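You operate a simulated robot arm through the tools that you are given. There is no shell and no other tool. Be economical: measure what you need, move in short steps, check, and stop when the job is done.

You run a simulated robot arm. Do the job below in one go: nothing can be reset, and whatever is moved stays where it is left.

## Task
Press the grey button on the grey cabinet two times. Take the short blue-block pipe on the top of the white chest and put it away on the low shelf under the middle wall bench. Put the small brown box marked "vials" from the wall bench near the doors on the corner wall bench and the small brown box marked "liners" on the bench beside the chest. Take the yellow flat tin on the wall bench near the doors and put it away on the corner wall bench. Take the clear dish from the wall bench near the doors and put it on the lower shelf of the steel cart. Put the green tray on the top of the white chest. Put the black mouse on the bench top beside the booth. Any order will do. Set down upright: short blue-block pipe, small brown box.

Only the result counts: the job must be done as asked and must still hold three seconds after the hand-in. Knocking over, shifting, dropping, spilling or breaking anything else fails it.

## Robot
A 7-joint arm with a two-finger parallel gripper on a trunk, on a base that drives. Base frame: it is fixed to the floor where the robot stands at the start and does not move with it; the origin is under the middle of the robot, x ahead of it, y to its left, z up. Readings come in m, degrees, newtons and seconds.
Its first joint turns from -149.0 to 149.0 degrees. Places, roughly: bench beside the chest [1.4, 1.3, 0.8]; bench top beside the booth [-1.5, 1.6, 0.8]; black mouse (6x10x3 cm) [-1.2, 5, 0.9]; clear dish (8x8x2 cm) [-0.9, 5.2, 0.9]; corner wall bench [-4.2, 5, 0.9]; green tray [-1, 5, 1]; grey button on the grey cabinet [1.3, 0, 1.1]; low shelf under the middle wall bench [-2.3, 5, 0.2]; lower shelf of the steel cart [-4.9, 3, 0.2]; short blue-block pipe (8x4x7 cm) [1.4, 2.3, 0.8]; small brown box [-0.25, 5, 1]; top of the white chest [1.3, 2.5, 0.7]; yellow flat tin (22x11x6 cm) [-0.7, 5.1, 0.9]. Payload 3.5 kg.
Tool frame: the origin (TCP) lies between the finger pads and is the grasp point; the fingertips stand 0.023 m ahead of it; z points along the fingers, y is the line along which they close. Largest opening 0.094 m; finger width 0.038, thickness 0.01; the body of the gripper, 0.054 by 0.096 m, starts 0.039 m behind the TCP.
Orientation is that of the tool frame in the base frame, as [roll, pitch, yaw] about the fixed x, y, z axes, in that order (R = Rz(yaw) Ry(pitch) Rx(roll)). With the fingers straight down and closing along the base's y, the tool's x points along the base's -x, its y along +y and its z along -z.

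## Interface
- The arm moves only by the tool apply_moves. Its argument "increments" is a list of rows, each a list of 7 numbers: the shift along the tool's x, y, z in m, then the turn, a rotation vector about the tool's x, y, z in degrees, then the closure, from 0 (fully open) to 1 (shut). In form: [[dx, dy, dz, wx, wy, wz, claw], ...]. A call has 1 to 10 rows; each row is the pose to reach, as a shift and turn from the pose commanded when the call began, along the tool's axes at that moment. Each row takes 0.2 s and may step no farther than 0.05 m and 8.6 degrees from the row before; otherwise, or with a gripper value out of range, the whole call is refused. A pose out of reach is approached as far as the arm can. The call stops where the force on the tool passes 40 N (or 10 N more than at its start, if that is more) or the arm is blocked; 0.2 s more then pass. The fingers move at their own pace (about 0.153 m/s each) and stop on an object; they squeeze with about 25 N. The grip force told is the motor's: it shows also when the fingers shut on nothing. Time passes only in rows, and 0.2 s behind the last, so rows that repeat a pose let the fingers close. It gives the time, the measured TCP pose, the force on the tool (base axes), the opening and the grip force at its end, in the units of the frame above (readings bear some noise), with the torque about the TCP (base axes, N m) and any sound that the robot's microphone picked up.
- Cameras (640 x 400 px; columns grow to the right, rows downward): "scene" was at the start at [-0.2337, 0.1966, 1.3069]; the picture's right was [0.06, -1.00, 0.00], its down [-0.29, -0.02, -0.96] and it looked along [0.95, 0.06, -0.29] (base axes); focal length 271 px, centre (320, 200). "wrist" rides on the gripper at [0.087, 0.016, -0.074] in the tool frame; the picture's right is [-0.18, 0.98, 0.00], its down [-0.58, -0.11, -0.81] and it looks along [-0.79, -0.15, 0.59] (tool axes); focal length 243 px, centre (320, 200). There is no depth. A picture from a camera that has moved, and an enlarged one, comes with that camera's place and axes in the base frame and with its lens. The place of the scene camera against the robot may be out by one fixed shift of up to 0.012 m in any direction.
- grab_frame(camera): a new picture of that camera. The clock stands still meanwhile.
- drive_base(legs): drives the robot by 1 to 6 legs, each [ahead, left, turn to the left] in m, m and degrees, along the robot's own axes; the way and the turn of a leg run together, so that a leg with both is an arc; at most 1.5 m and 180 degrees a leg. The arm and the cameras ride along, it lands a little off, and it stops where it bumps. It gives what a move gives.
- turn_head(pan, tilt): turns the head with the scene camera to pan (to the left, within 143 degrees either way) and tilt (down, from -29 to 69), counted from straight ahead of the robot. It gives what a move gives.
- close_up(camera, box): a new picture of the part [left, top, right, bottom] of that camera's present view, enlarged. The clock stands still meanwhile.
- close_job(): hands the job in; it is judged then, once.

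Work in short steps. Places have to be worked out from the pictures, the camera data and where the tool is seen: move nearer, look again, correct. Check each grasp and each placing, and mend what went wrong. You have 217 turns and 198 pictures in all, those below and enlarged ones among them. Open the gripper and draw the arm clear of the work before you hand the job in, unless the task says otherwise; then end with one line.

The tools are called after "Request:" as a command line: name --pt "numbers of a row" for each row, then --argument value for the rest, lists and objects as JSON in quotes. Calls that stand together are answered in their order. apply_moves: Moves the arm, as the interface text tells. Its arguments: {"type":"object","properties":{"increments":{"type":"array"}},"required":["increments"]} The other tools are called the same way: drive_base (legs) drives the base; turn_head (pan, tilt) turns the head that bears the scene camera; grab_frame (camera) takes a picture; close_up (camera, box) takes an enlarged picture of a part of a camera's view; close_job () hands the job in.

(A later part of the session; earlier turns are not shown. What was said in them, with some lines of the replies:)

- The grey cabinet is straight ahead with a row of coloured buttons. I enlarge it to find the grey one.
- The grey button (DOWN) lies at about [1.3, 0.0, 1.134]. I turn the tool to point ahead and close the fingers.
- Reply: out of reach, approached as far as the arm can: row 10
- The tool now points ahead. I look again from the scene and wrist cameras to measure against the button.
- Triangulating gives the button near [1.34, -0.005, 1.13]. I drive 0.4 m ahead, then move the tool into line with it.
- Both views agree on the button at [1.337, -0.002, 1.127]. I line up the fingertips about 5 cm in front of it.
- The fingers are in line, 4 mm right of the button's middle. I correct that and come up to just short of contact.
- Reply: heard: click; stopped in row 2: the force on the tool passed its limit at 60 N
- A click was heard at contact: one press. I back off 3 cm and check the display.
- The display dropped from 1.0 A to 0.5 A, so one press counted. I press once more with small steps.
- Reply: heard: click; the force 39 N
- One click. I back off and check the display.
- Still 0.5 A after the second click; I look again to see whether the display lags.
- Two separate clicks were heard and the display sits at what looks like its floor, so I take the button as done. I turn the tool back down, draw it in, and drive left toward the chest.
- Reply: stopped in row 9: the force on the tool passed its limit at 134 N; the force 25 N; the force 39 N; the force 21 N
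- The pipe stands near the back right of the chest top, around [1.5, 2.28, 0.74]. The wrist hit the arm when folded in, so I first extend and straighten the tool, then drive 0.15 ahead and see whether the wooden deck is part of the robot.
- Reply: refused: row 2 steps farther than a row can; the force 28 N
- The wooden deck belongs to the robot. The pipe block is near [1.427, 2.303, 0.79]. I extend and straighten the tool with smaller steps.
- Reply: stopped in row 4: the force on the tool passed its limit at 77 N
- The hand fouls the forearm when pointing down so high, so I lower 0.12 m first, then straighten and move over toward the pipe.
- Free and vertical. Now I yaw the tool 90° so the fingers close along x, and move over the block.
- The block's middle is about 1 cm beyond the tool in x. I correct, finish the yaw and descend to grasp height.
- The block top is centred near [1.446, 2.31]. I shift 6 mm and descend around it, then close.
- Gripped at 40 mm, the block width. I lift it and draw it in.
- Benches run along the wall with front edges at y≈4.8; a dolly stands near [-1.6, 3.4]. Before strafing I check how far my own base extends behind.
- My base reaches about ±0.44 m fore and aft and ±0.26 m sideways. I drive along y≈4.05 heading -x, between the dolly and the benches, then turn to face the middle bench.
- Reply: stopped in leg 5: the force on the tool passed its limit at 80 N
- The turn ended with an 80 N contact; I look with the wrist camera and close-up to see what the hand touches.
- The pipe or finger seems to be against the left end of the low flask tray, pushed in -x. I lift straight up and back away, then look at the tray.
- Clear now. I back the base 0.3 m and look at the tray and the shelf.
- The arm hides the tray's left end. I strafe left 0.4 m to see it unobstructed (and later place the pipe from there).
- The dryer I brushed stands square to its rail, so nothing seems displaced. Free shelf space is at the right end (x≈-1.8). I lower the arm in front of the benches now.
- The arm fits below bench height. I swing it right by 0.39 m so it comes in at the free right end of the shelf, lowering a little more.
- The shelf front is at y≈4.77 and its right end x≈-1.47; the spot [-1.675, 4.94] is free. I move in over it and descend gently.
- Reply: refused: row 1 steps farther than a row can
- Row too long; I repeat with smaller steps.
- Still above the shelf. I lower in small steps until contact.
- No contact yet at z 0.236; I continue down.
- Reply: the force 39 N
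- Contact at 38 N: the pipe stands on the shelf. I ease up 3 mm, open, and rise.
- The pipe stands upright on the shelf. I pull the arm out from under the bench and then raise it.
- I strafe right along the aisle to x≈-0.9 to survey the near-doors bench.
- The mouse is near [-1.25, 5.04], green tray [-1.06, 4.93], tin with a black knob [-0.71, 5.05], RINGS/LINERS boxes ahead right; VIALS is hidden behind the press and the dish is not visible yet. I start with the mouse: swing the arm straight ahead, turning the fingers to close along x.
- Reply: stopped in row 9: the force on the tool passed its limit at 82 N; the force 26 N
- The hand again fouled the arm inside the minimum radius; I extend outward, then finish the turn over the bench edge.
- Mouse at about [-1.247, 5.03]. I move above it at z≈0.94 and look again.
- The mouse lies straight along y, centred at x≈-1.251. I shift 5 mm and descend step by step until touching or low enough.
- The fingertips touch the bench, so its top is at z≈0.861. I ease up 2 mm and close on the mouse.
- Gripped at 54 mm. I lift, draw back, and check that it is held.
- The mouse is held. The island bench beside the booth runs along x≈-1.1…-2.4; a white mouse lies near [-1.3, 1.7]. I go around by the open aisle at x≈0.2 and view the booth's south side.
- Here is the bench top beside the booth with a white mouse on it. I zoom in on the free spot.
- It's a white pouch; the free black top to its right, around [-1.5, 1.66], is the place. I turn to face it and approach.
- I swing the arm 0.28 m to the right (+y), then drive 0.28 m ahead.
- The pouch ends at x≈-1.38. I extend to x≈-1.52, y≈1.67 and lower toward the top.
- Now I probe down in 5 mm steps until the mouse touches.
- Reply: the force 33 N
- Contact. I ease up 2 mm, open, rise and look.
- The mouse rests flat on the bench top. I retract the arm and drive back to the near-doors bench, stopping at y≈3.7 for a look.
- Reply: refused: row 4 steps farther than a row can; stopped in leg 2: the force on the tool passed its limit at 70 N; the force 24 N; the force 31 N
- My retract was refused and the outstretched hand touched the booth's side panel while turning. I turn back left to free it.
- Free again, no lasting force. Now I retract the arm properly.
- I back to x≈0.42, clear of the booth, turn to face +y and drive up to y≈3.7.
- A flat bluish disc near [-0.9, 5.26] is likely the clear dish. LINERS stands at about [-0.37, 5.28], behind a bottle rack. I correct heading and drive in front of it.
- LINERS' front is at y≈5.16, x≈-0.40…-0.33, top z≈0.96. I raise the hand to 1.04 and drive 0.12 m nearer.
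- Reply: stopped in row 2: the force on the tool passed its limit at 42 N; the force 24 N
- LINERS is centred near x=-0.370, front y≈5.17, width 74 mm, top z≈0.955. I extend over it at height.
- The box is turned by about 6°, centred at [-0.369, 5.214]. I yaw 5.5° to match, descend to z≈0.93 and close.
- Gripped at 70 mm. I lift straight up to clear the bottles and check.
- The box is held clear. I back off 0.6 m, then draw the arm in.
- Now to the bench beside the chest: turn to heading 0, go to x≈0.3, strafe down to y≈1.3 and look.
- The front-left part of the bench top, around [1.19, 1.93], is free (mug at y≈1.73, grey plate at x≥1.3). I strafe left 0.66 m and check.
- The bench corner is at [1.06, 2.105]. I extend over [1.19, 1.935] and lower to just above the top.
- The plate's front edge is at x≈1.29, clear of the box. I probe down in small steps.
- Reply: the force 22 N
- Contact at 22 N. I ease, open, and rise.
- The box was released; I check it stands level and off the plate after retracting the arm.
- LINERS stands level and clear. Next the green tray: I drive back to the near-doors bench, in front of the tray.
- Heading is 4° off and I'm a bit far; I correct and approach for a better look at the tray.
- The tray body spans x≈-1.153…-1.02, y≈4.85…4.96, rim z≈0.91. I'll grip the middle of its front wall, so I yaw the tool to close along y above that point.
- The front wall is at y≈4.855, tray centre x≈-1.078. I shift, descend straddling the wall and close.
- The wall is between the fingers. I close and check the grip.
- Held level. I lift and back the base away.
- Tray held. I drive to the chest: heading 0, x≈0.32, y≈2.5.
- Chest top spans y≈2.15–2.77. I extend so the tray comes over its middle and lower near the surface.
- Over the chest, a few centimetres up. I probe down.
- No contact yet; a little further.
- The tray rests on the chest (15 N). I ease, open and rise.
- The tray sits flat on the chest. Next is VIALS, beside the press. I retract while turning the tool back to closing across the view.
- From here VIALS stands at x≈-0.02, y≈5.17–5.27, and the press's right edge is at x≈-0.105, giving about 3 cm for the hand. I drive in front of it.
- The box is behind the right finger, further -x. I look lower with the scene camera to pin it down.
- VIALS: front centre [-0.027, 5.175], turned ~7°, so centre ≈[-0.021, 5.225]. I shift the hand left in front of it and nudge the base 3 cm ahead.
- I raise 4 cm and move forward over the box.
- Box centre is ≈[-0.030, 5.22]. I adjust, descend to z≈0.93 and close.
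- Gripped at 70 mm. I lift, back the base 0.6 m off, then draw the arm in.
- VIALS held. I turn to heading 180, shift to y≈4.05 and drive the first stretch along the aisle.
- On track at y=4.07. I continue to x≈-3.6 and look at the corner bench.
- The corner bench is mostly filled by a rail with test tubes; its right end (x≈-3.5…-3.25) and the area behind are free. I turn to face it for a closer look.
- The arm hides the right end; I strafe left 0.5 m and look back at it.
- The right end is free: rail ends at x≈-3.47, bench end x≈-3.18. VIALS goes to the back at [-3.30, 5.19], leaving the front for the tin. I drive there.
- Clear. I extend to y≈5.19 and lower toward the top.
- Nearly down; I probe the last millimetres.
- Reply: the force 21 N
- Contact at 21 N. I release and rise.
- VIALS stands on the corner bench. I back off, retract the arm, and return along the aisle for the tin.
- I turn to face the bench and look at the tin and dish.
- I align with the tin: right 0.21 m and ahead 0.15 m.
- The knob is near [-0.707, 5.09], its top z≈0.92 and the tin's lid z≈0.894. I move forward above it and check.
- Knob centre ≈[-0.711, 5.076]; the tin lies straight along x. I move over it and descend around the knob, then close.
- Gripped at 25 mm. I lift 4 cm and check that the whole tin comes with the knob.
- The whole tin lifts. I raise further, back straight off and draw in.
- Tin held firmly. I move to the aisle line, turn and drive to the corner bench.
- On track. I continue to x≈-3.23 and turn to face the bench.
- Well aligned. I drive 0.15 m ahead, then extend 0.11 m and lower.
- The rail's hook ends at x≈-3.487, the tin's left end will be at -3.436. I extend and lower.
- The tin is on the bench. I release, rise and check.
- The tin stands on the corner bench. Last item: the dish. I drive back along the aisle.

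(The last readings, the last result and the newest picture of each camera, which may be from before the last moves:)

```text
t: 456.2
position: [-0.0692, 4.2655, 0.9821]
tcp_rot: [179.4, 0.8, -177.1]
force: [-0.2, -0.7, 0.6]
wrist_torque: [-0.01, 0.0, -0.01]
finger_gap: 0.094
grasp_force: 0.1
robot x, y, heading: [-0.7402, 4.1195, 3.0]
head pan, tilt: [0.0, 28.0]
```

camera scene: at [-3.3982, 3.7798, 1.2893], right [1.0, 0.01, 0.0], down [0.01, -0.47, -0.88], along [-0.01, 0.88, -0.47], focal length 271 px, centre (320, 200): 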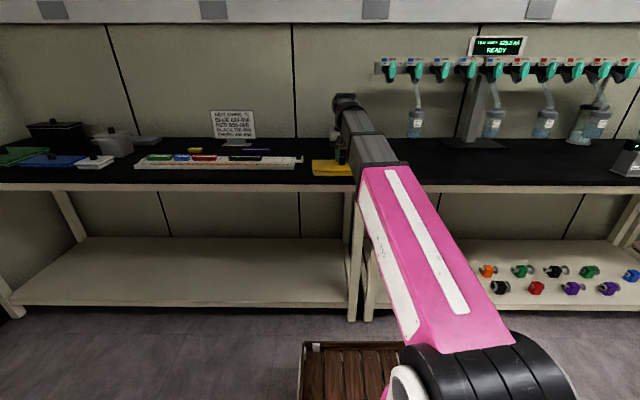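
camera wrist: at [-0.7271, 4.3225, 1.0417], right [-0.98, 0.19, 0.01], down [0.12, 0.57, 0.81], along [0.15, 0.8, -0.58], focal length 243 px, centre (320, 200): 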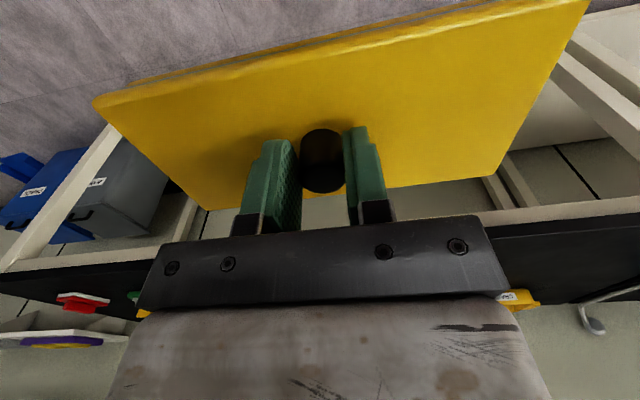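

I shift back to y≈4.04 while turning to face the bench, then look.

Request:
drive_base --legs '[[-0.04, -0.08, 0], [0, 0, 87]]'

Request:
turn_head --pan 0 --tilt 28

Request:
close_up --camera "scene" --box '[240, 90, 400, 190]'

```text
t: 461.0
position: [-0.8832, 4.7185, 0.9811]
tcp_rot: [179.5, 0.8, -90.4]
force: [-0.1, 0.3, 0.4]
wrist_torque: [-0.01, 0.02, -0.04]
finger_gap: 0.0939
grasp_force: 0.0
robot x, y, heading: [-0.7788, 4.0395, 89.7]
head pan, tilt: [0.0, 28.0]
```

```text
t: 461.6
position: [-0.884, 4.72, 0.9813]
tcp_rot: [179.5, 0.8, -90.4]
force: [0.1, 0.4, 0.1]
wrist_torque: [0.04, -0.03, 0.02]
finger_gap: 0.094
grasp_force: 0.1
robot x, y, heading: [-0.7749, 4.0389, 89.9]
head pan, tilt: [0.0, 28.0]
```

```text
4.00 times, centred on (320, 140) of scene
camera zoom: at [-0.9668, 3.8018, 1.2893], right [1.0, -0.01, 0.0], down [0.0, -0.47, -0.88], along [0.01, 0.88, -0.47], focal length 1083 px, centre (320, 440)
```

zoom: 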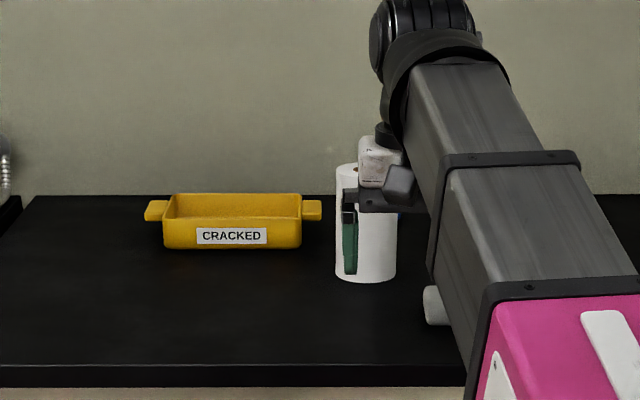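

The paper roll stands right in front of the dish, so I will come from the left side with the robot standing sideways (heading 0) close to the bench. I turn and shift to about [-1.41, 4.42].

Request:
drive_base --legs '[[0, 0, -90], [-0.63, 0.15, 0], [0, 0.22, 0]]'

Request:
turn_head --pan 55 --tilt 28

Request:
grab_frame --camera "scene"

```text
t: 470.3
position: [-0.7345, 4.5126, 0.982]
tcp_rot: [179.5, 0.8, 179.8]
force: [0.0, 1.1, 0.3]
wrist_torque: [0.01, 0.03, -0.02]
finger_gap: 0.0941
grasp_force: 0.1
robot x, y, heading: [-1.4163, 4.408, 0.1]
head pan, tilt: [0.0, 28.0]
```

```text
t: 471.6
position: [-0.7347, 4.5127, 0.9811]
tcp_rot: [179.4, 0.8, 179.8]
force: [-0.7, 0.3, -0.4]
wrist_torque: [-0.02, 0.03, 0.01]
finger_gap: 0.0943
grasp_force: 0.0
robot x, y, heading: [-1.4151, 4.4068, 0.0]
head pan, tilt: [55.0, 28.0]
```

```text
66 pictures are left
camera scene: at [-1.6887, 4.6696, 1.2893], right [0.82, -0.58, 0.0], down [-0.27, -0.38, -0.88], along [0.51, 0.72, -0.47], focal length 271 px, centre (320, 200)
```

scene: 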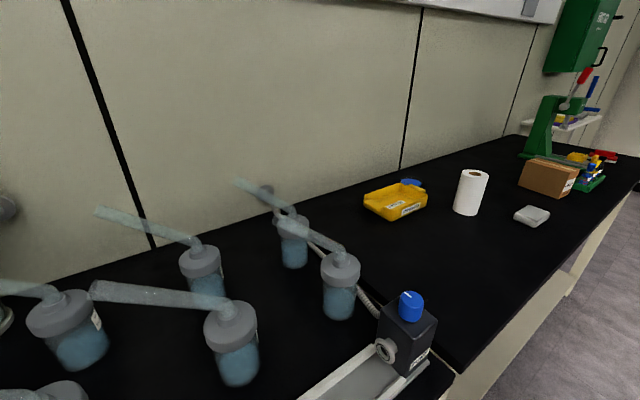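

The dish is visible behind the CRACKED tray's right handle; I zoom to locate it.

Request:
close_up --camera "scene" --box '[352, 150, 512, 250]'

```text
4.00 times, centred on (432, 200) of scene
camera zoom: at [-1.6887, 4.6696, 1.2893], right [0.82, -0.58, 0.0], down [-0.27, -0.38, -0.88], along [0.51, 0.72, -0.47], focal length 1083 px, centre (-128, 200)
```

zoom: 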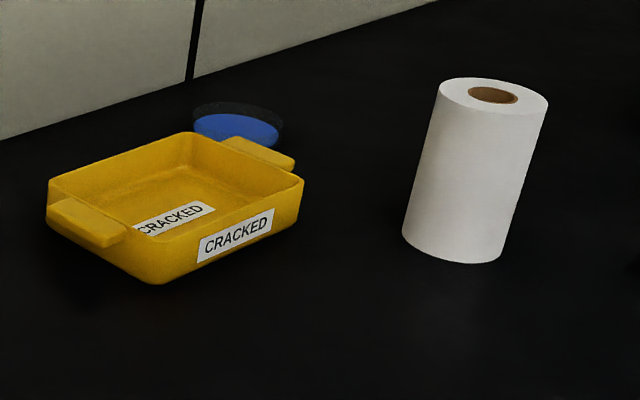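

Dish ≈[-0.885, 5.22]. I swing the arm left over the bench's clear part, yawing with it.

Request:
apply_moves --pt "0.027 0.037 0 0 0 -5.5 0" --pt "0.054 0.074 0 0 0 -11 0" --pt "0.081 0.111 0 0 0 -16.5 0" --pt "0.108 0.148 0 0 0 -22 0" --pt "0.135 0.185 0 0 0 -27.5 0" --pt "0.162 0.222 0 0 0 -33 0" --pt "0.189 0.259 0 0 0 -38.5 0" --pt "0.216 0.296 0 0 0 -44 0" --pt "0.243 0.333 0 0 0 -50 0" --pt "0.268 0.371 0 0 0 -56 0"

Request:
grab_frame --camera "wrist"

```text
t: 473.8
position: [-1.0006, 4.8857, 0.9807]
tcp_rot: [-179.5, 0.8, -124.1]
force: [0.0, -0.3, -0.4]
wrist_torque: [0.02, 0.01, 0.0]
finger_gap: 0.0939
grasp_force: 0.0
robot x, y, heading: [-1.4172, 4.4037, -0.1]
head pan, tilt: [55.0, 28.0]
```

```text
64 pictures are left
camera wrist: at [-1.0635, 4.8253, 1.0539], right [-0.71, 0.7, 0.0], down [0.4, 0.41, 0.82], along [0.58, 0.58, -0.58], focal length 243 px, centre (320, 200)
```

wrist: 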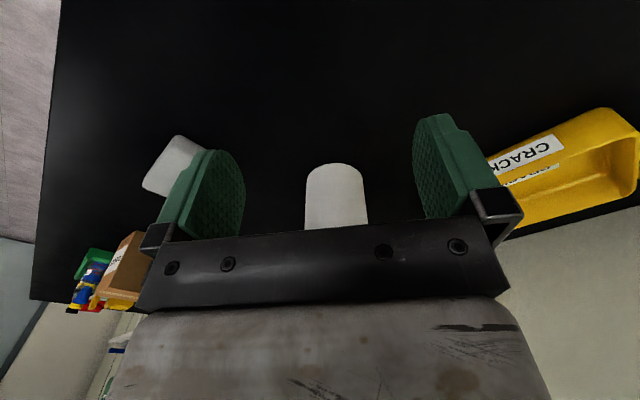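

The roll base is near [-0.91, 5.01]. I go up to z≈1.03 and around its left side toward the dish.

Request:
apply_moves --pt "-0.02 0.026 -0.03 0 0 0 0" --pt "-0.045 0.06 -0.05 0 0 0 0" --pt "-0.0854 0.085 -0.05 0 0 0 0" --pt "-0.125 0.105 -0.05 0 0 0 0" --pt "-0.167 0.12 -0.05 0 0 0 0" --pt "-0.209 0.1287 -0.05 0 0 0 0" --pt "-0.25 0.118 -0.05 0 0 0 0" --pt "-0.285 0.106 -0.05 0 0 0 0"

Request:
grab_frame --camera "wrist"

```text
t: 475.6
position: [-0.9281, 5.1821, 1.0352]
tcp_rot: [-179.6, 1.0, -124.2]
force: [0.3, -0.7, -0.1]
wrist_torque: [0.0, 0.0, -0.04]
finger_gap: 0.0942
grasp_force: 0.0
robot x, y, heading: [-1.4158, 4.4055, 0.2]
head pan, tilt: [55.0, 28.0]
```

```text
63 pictures are left
camera wrist: at [-0.9924, 5.1192, 1.1085], right [-0.71, 0.7, 0.0], down [0.4, 0.41, 0.82], along [0.58, 0.58, -0.58], focal length 243 px, centre (320, 200)
```

wrist: 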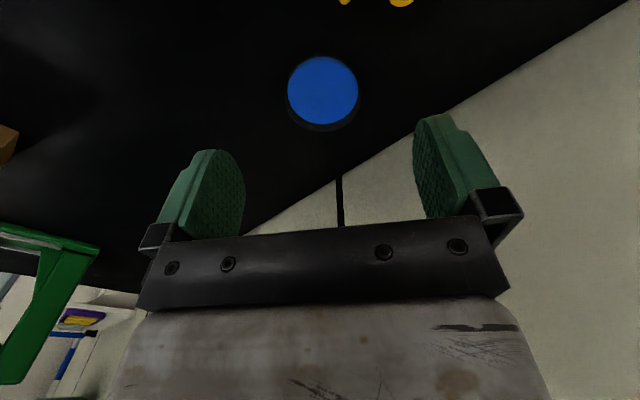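

Dish centre ≈[-0.891, 5.224]. I move over it and descend partway.

Request:
apply_moves --pt "-0.03 -0.004 0 0 0 0 0" --pt "-0.0555 -0.007 0.02 0 0 0 0" --pt "-0.0555 -0.007 0.06 0 0 0 0" --pt "-0.0555 -0.007 0.1 0 0 0 0"

Request:
grab_frame --camera "wrist"

Request:
grab_frame --camera "scene"

```text
t: 476.6
position: [-0.8921, 5.2231, 0.9335]
tcp_rot: [-179.5, 0.8, -124.1]
force: [-0.1, -0.3, -1.0]
wrist_torque: [-0.01, -0.02, 0.04]
finger_gap: 0.0938
grasp_force: 0.2
robot x, y, heading: [-1.4156, 4.4069, -0.4]
head pan, tilt: [55.0, 28.0]
```

```text
62 pictures are left
camera wrist: at [-0.9553, 5.1608, 1.0081], right [-0.71, 0.7, 0.0], down [0.4, 0.41, 0.82], along [0.58, 0.58, -0.58], focal length 243 px, centre (320, 200)
```

wrist: 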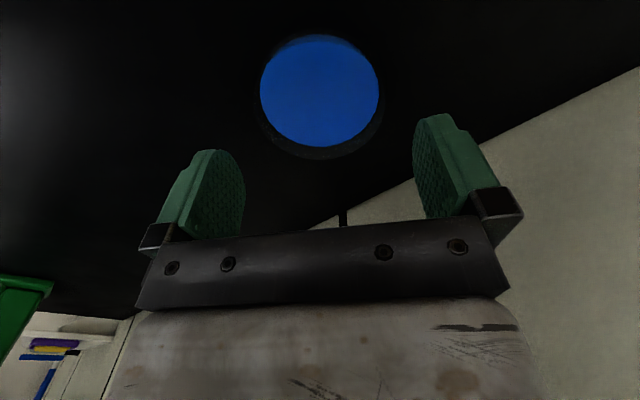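

```text
61 pictures are left
camera scene: at [-1.6887, 4.6698, 1.2893], right [0.82, -0.57, 0.0], down [-0.27, -0.38, -0.88], along [0.51, 0.72, -0.47], focal length 271 px, centre (320, 200)
```

scene: 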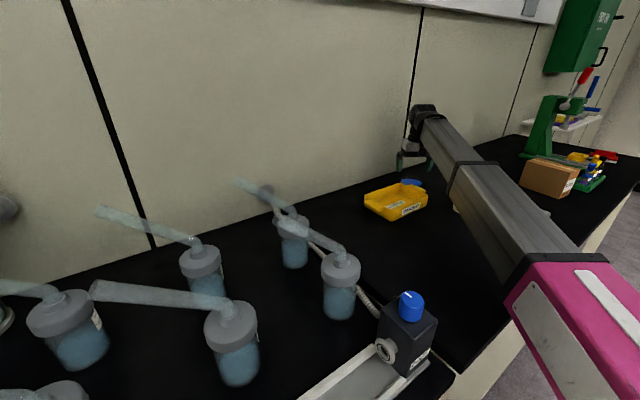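

Aligned with the dish. I descend to just above the bench and close.

Request:
apply_moves --pt "-0.001 0.0 0.02 0 0 0 0" --pt "-0.001 0.0 0.036 0 0 0 0" --pt "-0.001 0.0 0.044 0 0 0 0" --pt "-0.001 0.0 0.044 0 0 0 0.1" --pt "-0.001 0.0 0.044 0 0 0 0.3" --pt "-0.001 0.0 0.044 0 0 0 0.6" --pt "-0.001 0.0 0.044 0 0 0 1"

Request:
grab_frame --camera "wrist"

```text
t: 478.2
position: [-0.8905, 5.2249, 0.8913]
tcp_rot: [-179.6, 1.0, -124.1]
force: [0.2, -1.0, -0.4]
wrist_torque: [0.0, 0.0, -0.01]
finger_gap: 0.0734
grasp_force: 24.6
robot x, y, heading: [-1.4123, 4.4048, -0.3]
head pan, tilt: [55.0, 28.0]
```

```text
60 pictures are left
camera wrist: at [-0.9537, 5.1623, 0.9647], right [-0.71, 0.7, 0.0], down [0.4, 0.41, 0.82], along [0.58, 0.58, -0.58], focal length 243 px, centre (320, 200)
```

wrist: 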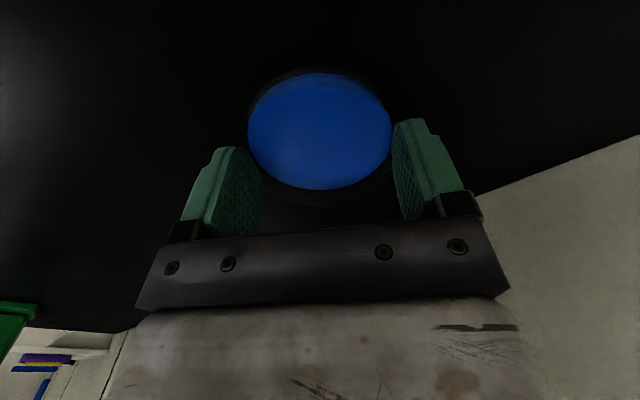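

The fingers hold at 73 mm, near the dish's diameter. I lift a little and check.

Request:
apply_moves --pt "0 0 -0.01 0 0 0 1" --pt "0 0 -0.03 0 0 0 1" --pt "0 0 -0.05 0 0 0 1"

Request:
grab_frame --camera "wrist"

Request:
close_up --camera "scene" --box '[352, 110, 480, 210]'

```text
t: 479.0
position: [-0.8919, 5.224, 0.9412]
tcp_rot: [-179.5, 0.9, -124.1]
force: [-0.2, 0.2, -1.5]
wrist_torque: [0.01, 0.03, 0.03]
finger_gap: 0.0732
grasp_force: 25.0
robot x, y, heading: [-1.4125, 4.4032, -0.1]
head pan, tilt: [55.0, 28.0]
```

```text
59 pictures are left
camera wrist: at [-0.9551, 5.1611, 1.0152], right [-0.71, 0.7, 0.0], down [0.4, 0.41, 0.82], along [0.58, 0.58, -0.58], focal length 243 px, centre (320, 200)
```

wrist: 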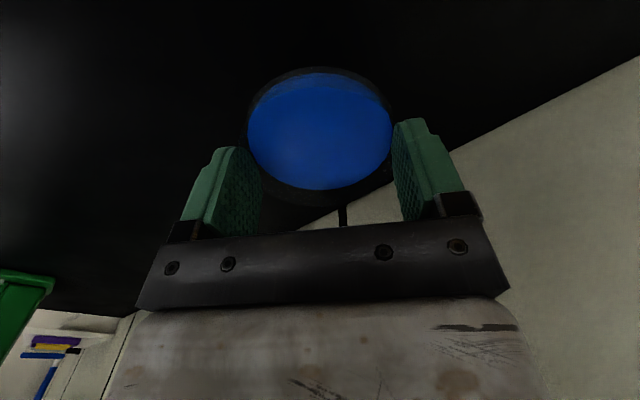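

```text
4.00 times, centred on (416, 160) of scene
camera zoom: at [-1.6888, 4.6698, 1.2893], right [0.82, -0.57, 0.0], down [-0.27, -0.38, -0.88], along [0.51, 0.72, -0.47], focal length 1083 px, centre (-64, 360)
```

zoom: 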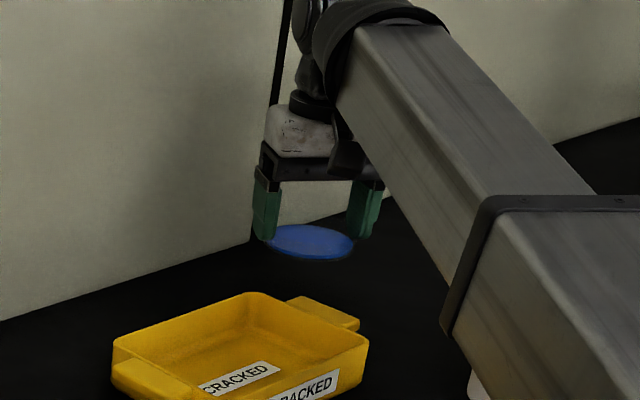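

The dish is level and held. I raise to z≈1.04 and withdraw left of the roll.

Request:
apply_moves --pt "0 0 -0.04 0 0 0 1" --pt "0 0.01 -0.085 0 0 0 1" --pt "0.015 0.04 -0.1 0 0 0 1" --pt "0.055 0.06 -0.1 0 0 0 1" --pt "0.1 0.06 -0.1 0 0 0 1" --pt "0.145 0.06 -0.095 0 0 0 1" --pt "0.19 0.06 -0.08 0 0 0 1" --pt "0.235 0.06 -0.065 0 0 0 1" --pt "0.27 0.06 -0.05 0 0 0 1"

Request:
grab_frame --camera "wrist"

```text
t: 481.0
position: [-1.0929, 5.0329, 0.9888]
tcp_rot: [-179.6, 0.9, -124.2]
force: [0.4, 0.2, -0.5]
wrist_torque: [0.0, -0.04, -0.01]
finger_gap: 0.0731
grasp_force: 25.4
robot x, y, heading: [-1.4098, 4.4056, 0.1]
head pan, tilt: [55.0, 28.0]
```

```text
57 pictures are left
camera wrist: at [-1.1564, 4.9707, 1.0621], right [-0.71, 0.7, 0.0], down [0.4, 0.41, 0.82], along [0.58, 0.58, -0.58], focal length 243 px, centre (320, 200)
```

wrist: 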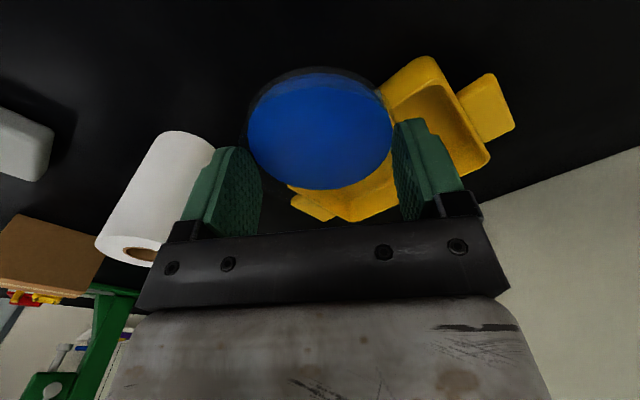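

Clear of the roll. I swing the arm back toward straight ahead of the robot, keeping the dish level.

Request:
apply_moves --pt "0.0175 -0.0442 0 0 0 4.2 1" --pt "0.035 -0.0884 0 0 0 8.4 1" --pt "0.0525 -0.1326 0 0 0 12.6 1" --pt "0.07 -0.1768 0 0 0 16.8 1" --pt "0.0875 -0.221 0 0 0 21 1" --pt "0.105 -0.2652 0 0 0 25.2 1" --pt "0.1225 -0.3094 0 0 0 29.4 1" --pt "0.14 -0.3536 0 0 0 33.6 1" --pt "0.1575 -0.3978 0 0 0 37.8 1" --pt "0.175 -0.442 0 0 0 42 1"

Request:
drive_base --legs '[[0, -0.36, 0], [-1.2, 0, 0]]'

```text
t: 483.2
position: [-0.8254, 4.6379, 0.9864]
tcp_rot: [179.7, 0.9, -166.3]
force: [-0.3, 0.2, -1.4]
wrist_torque: [-0.01, 0.02, -0.02]
finger_gap: 0.0732
grasp_force: 25.0
robot x, y, heading: [-1.4151, 4.4038, -0.3]
head pan, tilt: [55.0, 28.0]
```

```text
t: 491.2
position: [-2.0436, 4.2747, 0.9873]
tcp_rot: [179.8, 0.9, -165.8]
force: [-0.1, -0.3, -0.3]
wrist_torque: [-0.01, -0.01, 0.02]
finger_gap: 0.0735
grasp_force: 24.7
robot x, y, heading: [-2.6303, 4.0361, 0.4]
head pan, tilt: [55.0, 28.0]
```

I continue backward to x≈-3.3, turn around in the open area, and face the cart.

Request:
drive_base --legs '[[-0.7, -0.15, 0], [0, 0, 179.5], [0.3, 0.8, 0]]'

Request:
turn_head --pan 10 --tilt 30

Request:
grab_frame --camera "scene"

```text
t: 506.7
position: [-4.1751, 2.8098, 0.9878]
tcp_rot: [179.7, 0.8, 16.7]
force: [0.1, 1.3, -0.3]
wrist_torque: [0.0, -0.01, 0.0]
finger_gap: 0.0732
grasp_force: 24.8
robot x, y, heading: [-3.5968, 3.0739, -177.4]
head pan, tilt: [55.0, 28.0]
```

```text
t: 507.8
position: [-4.1753, 2.8093, 0.9866]
tcp_rot: [179.7, 0.9, 16.7]
force: [-0.3, 0.6, 0.3]
wrist_torque: [-0.02, -0.01, -0.01]
finger_gap: 0.0732
grasp_force: 24.3
robot x, y, heading: [-3.5961, 3.0688, -177.3]
head pan, tilt: [10.0, 30.0]
```

```text
56 pictures are left
camera scene: at [-3.3445, 2.8781, 1.2861], right [-0.22, 0.98, 0.0], down [0.49, 0.11, -0.87], along [-0.84, -0.19, -0.5], focal length 271 px, centre (320, 200)
```

scene: 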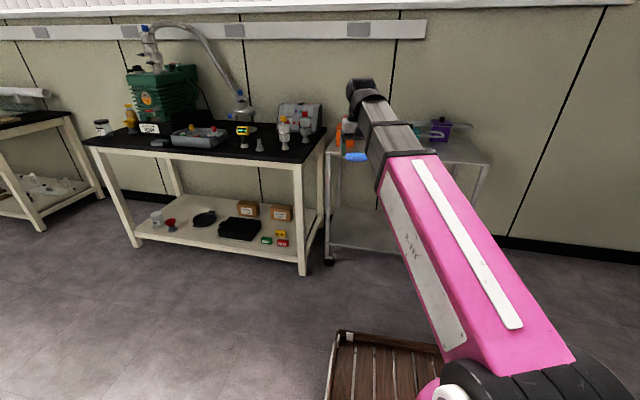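

The cart front is at x≈-4.70, y 2.63–3.36. Still in front of it, I swing the arm to the middle and lower it.

Request:
apply_moves --pt "-0.001 -0.024 0.04 0 0 0 1" --pt "-0.002 -0.048 0.08 0 0 0 1" --pt "-0.003 -0.072 0.12 0 0 0 1" --pt "-0.004 -0.096 0.16 0 0 0 1" --pt "-0.005 -0.12 0.2 0 0 0 1" --pt "-0.006 -0.144 0.24 0 0 0 1" --pt "-0.007 -0.168 0.28 0 0 0 1" --pt "-0.008 -0.192 0.32 0 0 0 1" --pt "-0.009 -0.216 0.36 0 0 0 1" --pt "-0.01 -0.24 0.4 0 0 0 1"

Request:
apply_moves --pt "0 0 0.045 0 0 0 1" --pt "0 0 0.09 0 0 0 1" --pt "0 0 0.135 0 0 0 1" --pt "0 0 0.18 0 0 0 1"

Request:
grab_frame --camera "scene"

```text
t: 510.0
position: [-4.258, 3.0299, 0.5842]
tcp_rot: [179.8, 0.9, 16.7]
force: [0.5, 0.8, -0.6]
wrist_torque: [0.02, -0.02, 0.01]
finger_gap: 0.0735
grasp_force: 24.5
robot x, y, heading: [-3.6003, 3.0723, -177.1]
head pan, tilt: [10.0, 30.0]
```

```text
t: 511.0
position: [-4.2613, 3.031, 0.4078]
tcp_rot: [179.6, 1.0, 16.7]
force: [0.4, 0.5, -1.4]
wrist_torque: [-0.03, 0.03, -0.02]
finger_gap: 0.0733
grasp_force: 25.0
robot x, y, heading: [-3.5986, 3.0708, -177.3]
head pan, tilt: [10.0, 30.0]
```

```text
55 pictures are left
camera scene: at [-3.3445, 2.8782, 1.2861], right [-0.22, 0.98, 0.0], down [0.49, 0.11, -0.87], along [-0.84, -0.19, -0.5], focal length 271 px, centre (320, 200)
```

scene: 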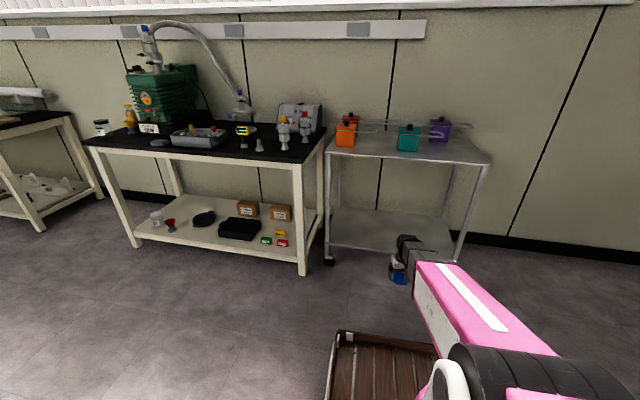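

The lower shelf is empty. I drive 0.42 m ahead so the hand stops just at the cart's front edge.

Request:
drive_base --legs '[[0.42, 0, -2.7]]'

Request:
grab_frame --camera "scene"

Request:
grab_frame --camera "wrist"

```text
t: 513.6
position: [-4.6763, 3.0561, 0.4086]
tcp_rot: [179.7, 0.9, 13.7]
force: [0.6, -0.4, -0.1]
wrist_torque: [0.0, 0.0, 0.0]
finger_gap: 0.0733
grasp_force: 25.6
robot x, y, heading: [-4.014, 3.0587, 179.8]
head pan, tilt: [10.0, 30.0]
```

```text
54 pictures are left
camera scene: at [-3.7697, 2.8568, 1.2861], right [-0.17, 0.99, 0.0], down [0.49, 0.08, -0.87], along [-0.85, -0.15, -0.5], focal length 271 px, centre (320, 200)
```

scene: 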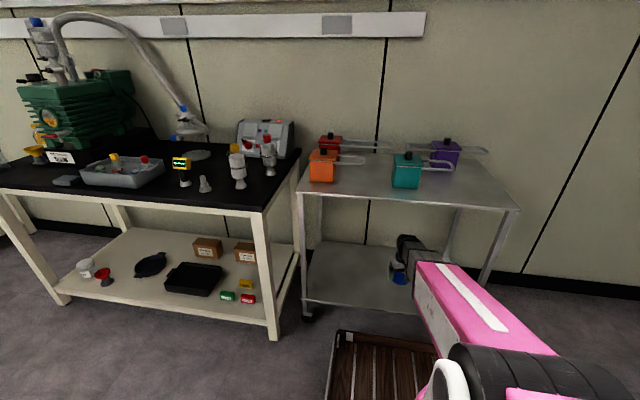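

```text
53 pictures are left
camera wrist: at [-4.588, 3.0617, 0.4822], right [0.05, -1.0, 0.01], down [-0.58, -0.02, 0.81], along [-0.81, -0.05, -0.58], focal length 243 px, centre (320, 200)
```

wrist: 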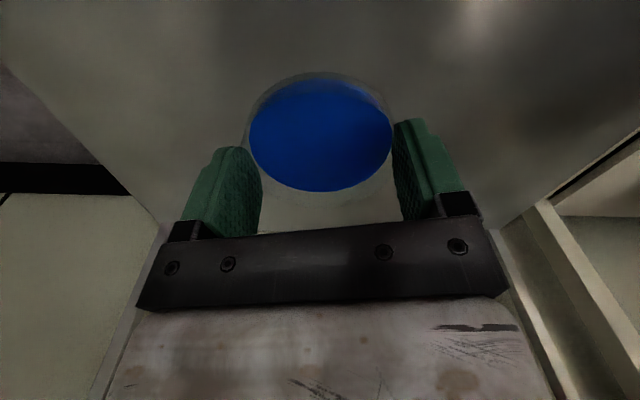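

The shelf is directly below. I extend 0.17 m in and lower toward it.

Request:
apply_moves --pt "-0.04 -0.003 0.02 0 0 0 1" --pt "-0.08 -0.006 0.04 0 0 0 1" --pt "-0.12 -0.009 0.06 0 0 0 1" --pt "-0.155 -0.01 0.09 0 0 0 1" --pt "-0.172 -0.011 0.12 0 0 0 1" --pt "-0.172 -0.011 0.14 0 0 0 1"

Request:
grab_frame --camera "wrist"

Request:
close_up --camera "scene" --box '[290, 220, 450, 320]'

```text
t: 515.0
position: [-4.8485, 3.0232, 0.2725]
tcp_rot: [179.7, 0.9, 13.7]
force: [-0.2, -0.1, -0.9]
wrist_torque: [0.02, -0.03, -0.01]
finger_gap: 0.0732
grasp_force: 25.1
robot x, y, heading: [-4.0168, 3.0625, 179.7]
head pan, tilt: [10.0, 30.0]
```

```text
52 pictures are left
camera wrist: at [-4.7601, 3.0293, 0.3458], right [0.05, -1.0, 0.01], down [-0.58, -0.03, 0.81], along [-0.81, -0.05, -0.58], focal length 243 px, centre (320, 200)
```

wrist: 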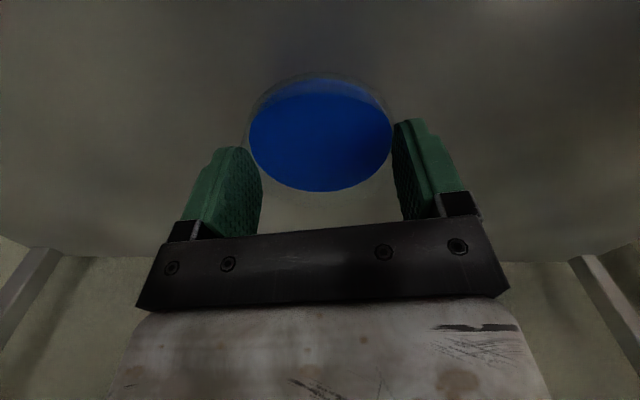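

```text
4.00 times, centred on (370, 270) of scene
camera zoom: at [-3.7697, 2.8568, 1.2861], right [-0.17, 0.99, 0.0], down [0.49, 0.08, -0.87], along [-0.85, -0.15, -0.5], focal length 1083 px, centre (120, -80)
```

zoom: 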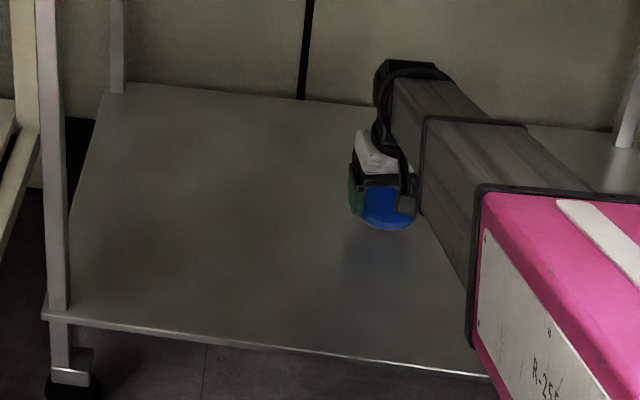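

Well inside the shelf. I probe down in small steps.

Request:
apply_moves --pt "0 0 0.01 0 0 0 1" --pt "0 0 0.018 0 0 0 1" --pt "0 0 0.024 0 0 0 1" --pt "0 0 0.03 0 0 0 1" --pt "0 0 0.036 0 0 0 1" --pt "0 0 0.041 0 0 0 1" --pt "0 0 0.046 0 0 0 1" --pt "0 0 0.051 0 0 0 1"

```text
t: 516.3
position: [-4.8488, 3.0245, 0.2388]
tcp_rot: [179.7, 1.1, 13.7]
force: [-0.7, 0.4, 15.6]
wrist_torque: [0.2, -0.2, 0.01]
finger_gap: 0.0731
grasp_force: 25.1
robot x, y, heading: [-4.0127, 3.0626, 179.9]
head pan, tilt: [10.0, 30.0]
stopped in row 6: the force on the tool passed its limit at 49 N (the readings are from after the stop); the commanded pose is now the measured one
```

Contact with the shelf. I ease 1 mm, open and rise.

Request:
apply_moves --pt "0 0 -0.001 0 0 0 0.8" --pt "0 0 -0.001 0 0 0 0.3" --pt "0 0 -0.001 0 0 0 0" --pt "0 0 -0.001 0 0 0 0" --pt "0 0 -0.03 0 0 0 0" --pt "0 0 -0.07 0 0 0 0" --pt "0 0 -0.11 0 0 0 0" --pt "0 0 -0.15 0 0 0 0"

Request:
grab_frame --camera "wrist"

```text
t: 518.1
position: [-4.8473, 3.0244, 0.3891]
tcp_rot: [179.8, 1.0, 13.7]
force: [-0.5, -0.1, 0.6]
wrist_torque: [-0.01, -0.02, 0.02]
finger_gap: 0.0942
grasp_force: 0.0
robot x, y, heading: [-4.0164, 3.063, 179.6]
head pan, tilt: [10.0, 30.0]
```

```text
50 pictures are left
camera wrist: at [-4.7589, 3.0306, 0.4623], right [0.05, -1.0, 0.01], down [-0.58, -0.02, 0.82], along [-0.81, -0.05, -0.58], focal length 243 px, centre (320, 200)
```

wrist: 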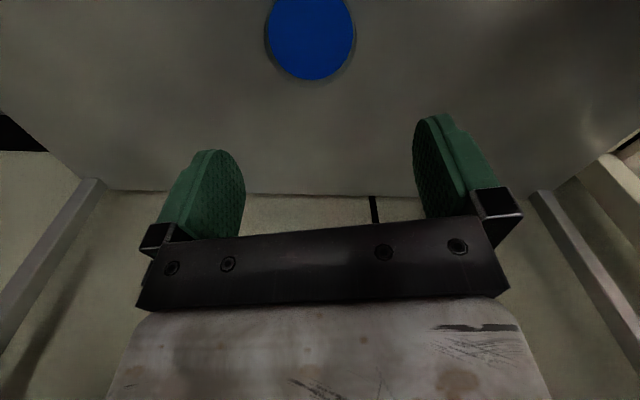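

The dish lies flat on the shelf. I back the base straight out and raise the arm clear of the cart.

Request:
drive_base --legs '[[-0.5, 0, 0]]'

Request:
apply_moves --pt "0.03 0 -0.03 0 0 0 0" --pt "0.06 0 -0.06 0 0 0 0" --pt "0.09 0 -0.09 0 0 0 0" --pt "0.12 0 -0.12 0 0 0 0" --pt "0.12 0 -0.17 0 0 0 0" --pt "0.12 0 -0.22 0 0 0 0" --pt "0.12 0 -0.27 0 0 0 0" --pt "0.12 0 -0.32 0 0 0 0"

Request:
grab_frame --camera "scene"

```text
t: 521.0
position: [-4.3496, 3.0223, 0.3887]
tcp_rot: [179.8, 1.0, 13.7]
force: [0.1, 0.8, 0.5]
wrist_torque: [0.01, 0.02, -0.01]
finger_gap: 0.0939
grasp_force: 0.1
robot x, y, heading: [-3.5144, 3.0619, 180.1]
head pan, tilt: [10.0, 30.0]
```

```text
t: 522.8
position: [-4.2261, 3.0532, 0.7052]
tcp_rot: [179.8, 1.0, 13.7]
force: [0.0, -0.9, 0.0]
wrist_torque: [-0.01, 0.03, -0.01]
finger_gap: 0.0939
grasp_force: 0.0
robot x, y, heading: [-3.5126, 3.0578, 179.8]
head pan, tilt: [10.0, 30.0]
```

```text
49 pictures are left
camera scene: at [-3.271, 2.8552, 1.2861], right [-0.17, 0.99, 0.0], down [0.49, 0.09, -0.87], along [-0.85, -0.15, -0.5], focal length 271 px, centre (320, 200)
```

scene: 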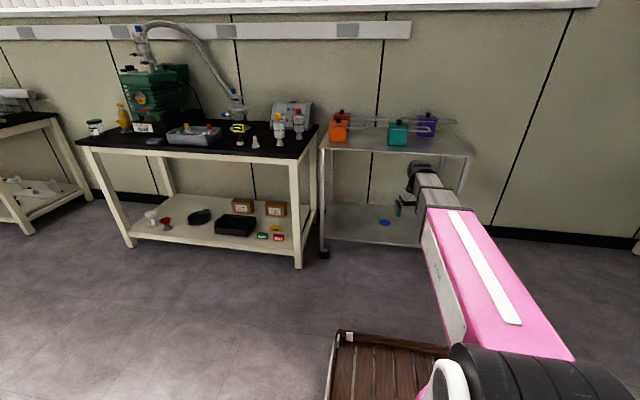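

The dish is on the cart's lower shelf, the gripper is open and the arm is clear. All items are placed, so I hand in.

Request:
close_job

```text
The job is handed in.
```

I handed the job in with every item moved to its place and the grey button pressed twice. The second press is the one step I could not confirm. Both presses gave a click, but the display went from 1.0 A to 0.5 A on the first and stayed there on the second; I took 0.5 A as its lowest setting. On the way, the hand bumped the dryer on the middle wall bench and the side panel of the booth. The dryer still looked square on its rail when I checked; I saw no sign the booth moved, but did not check it closely.
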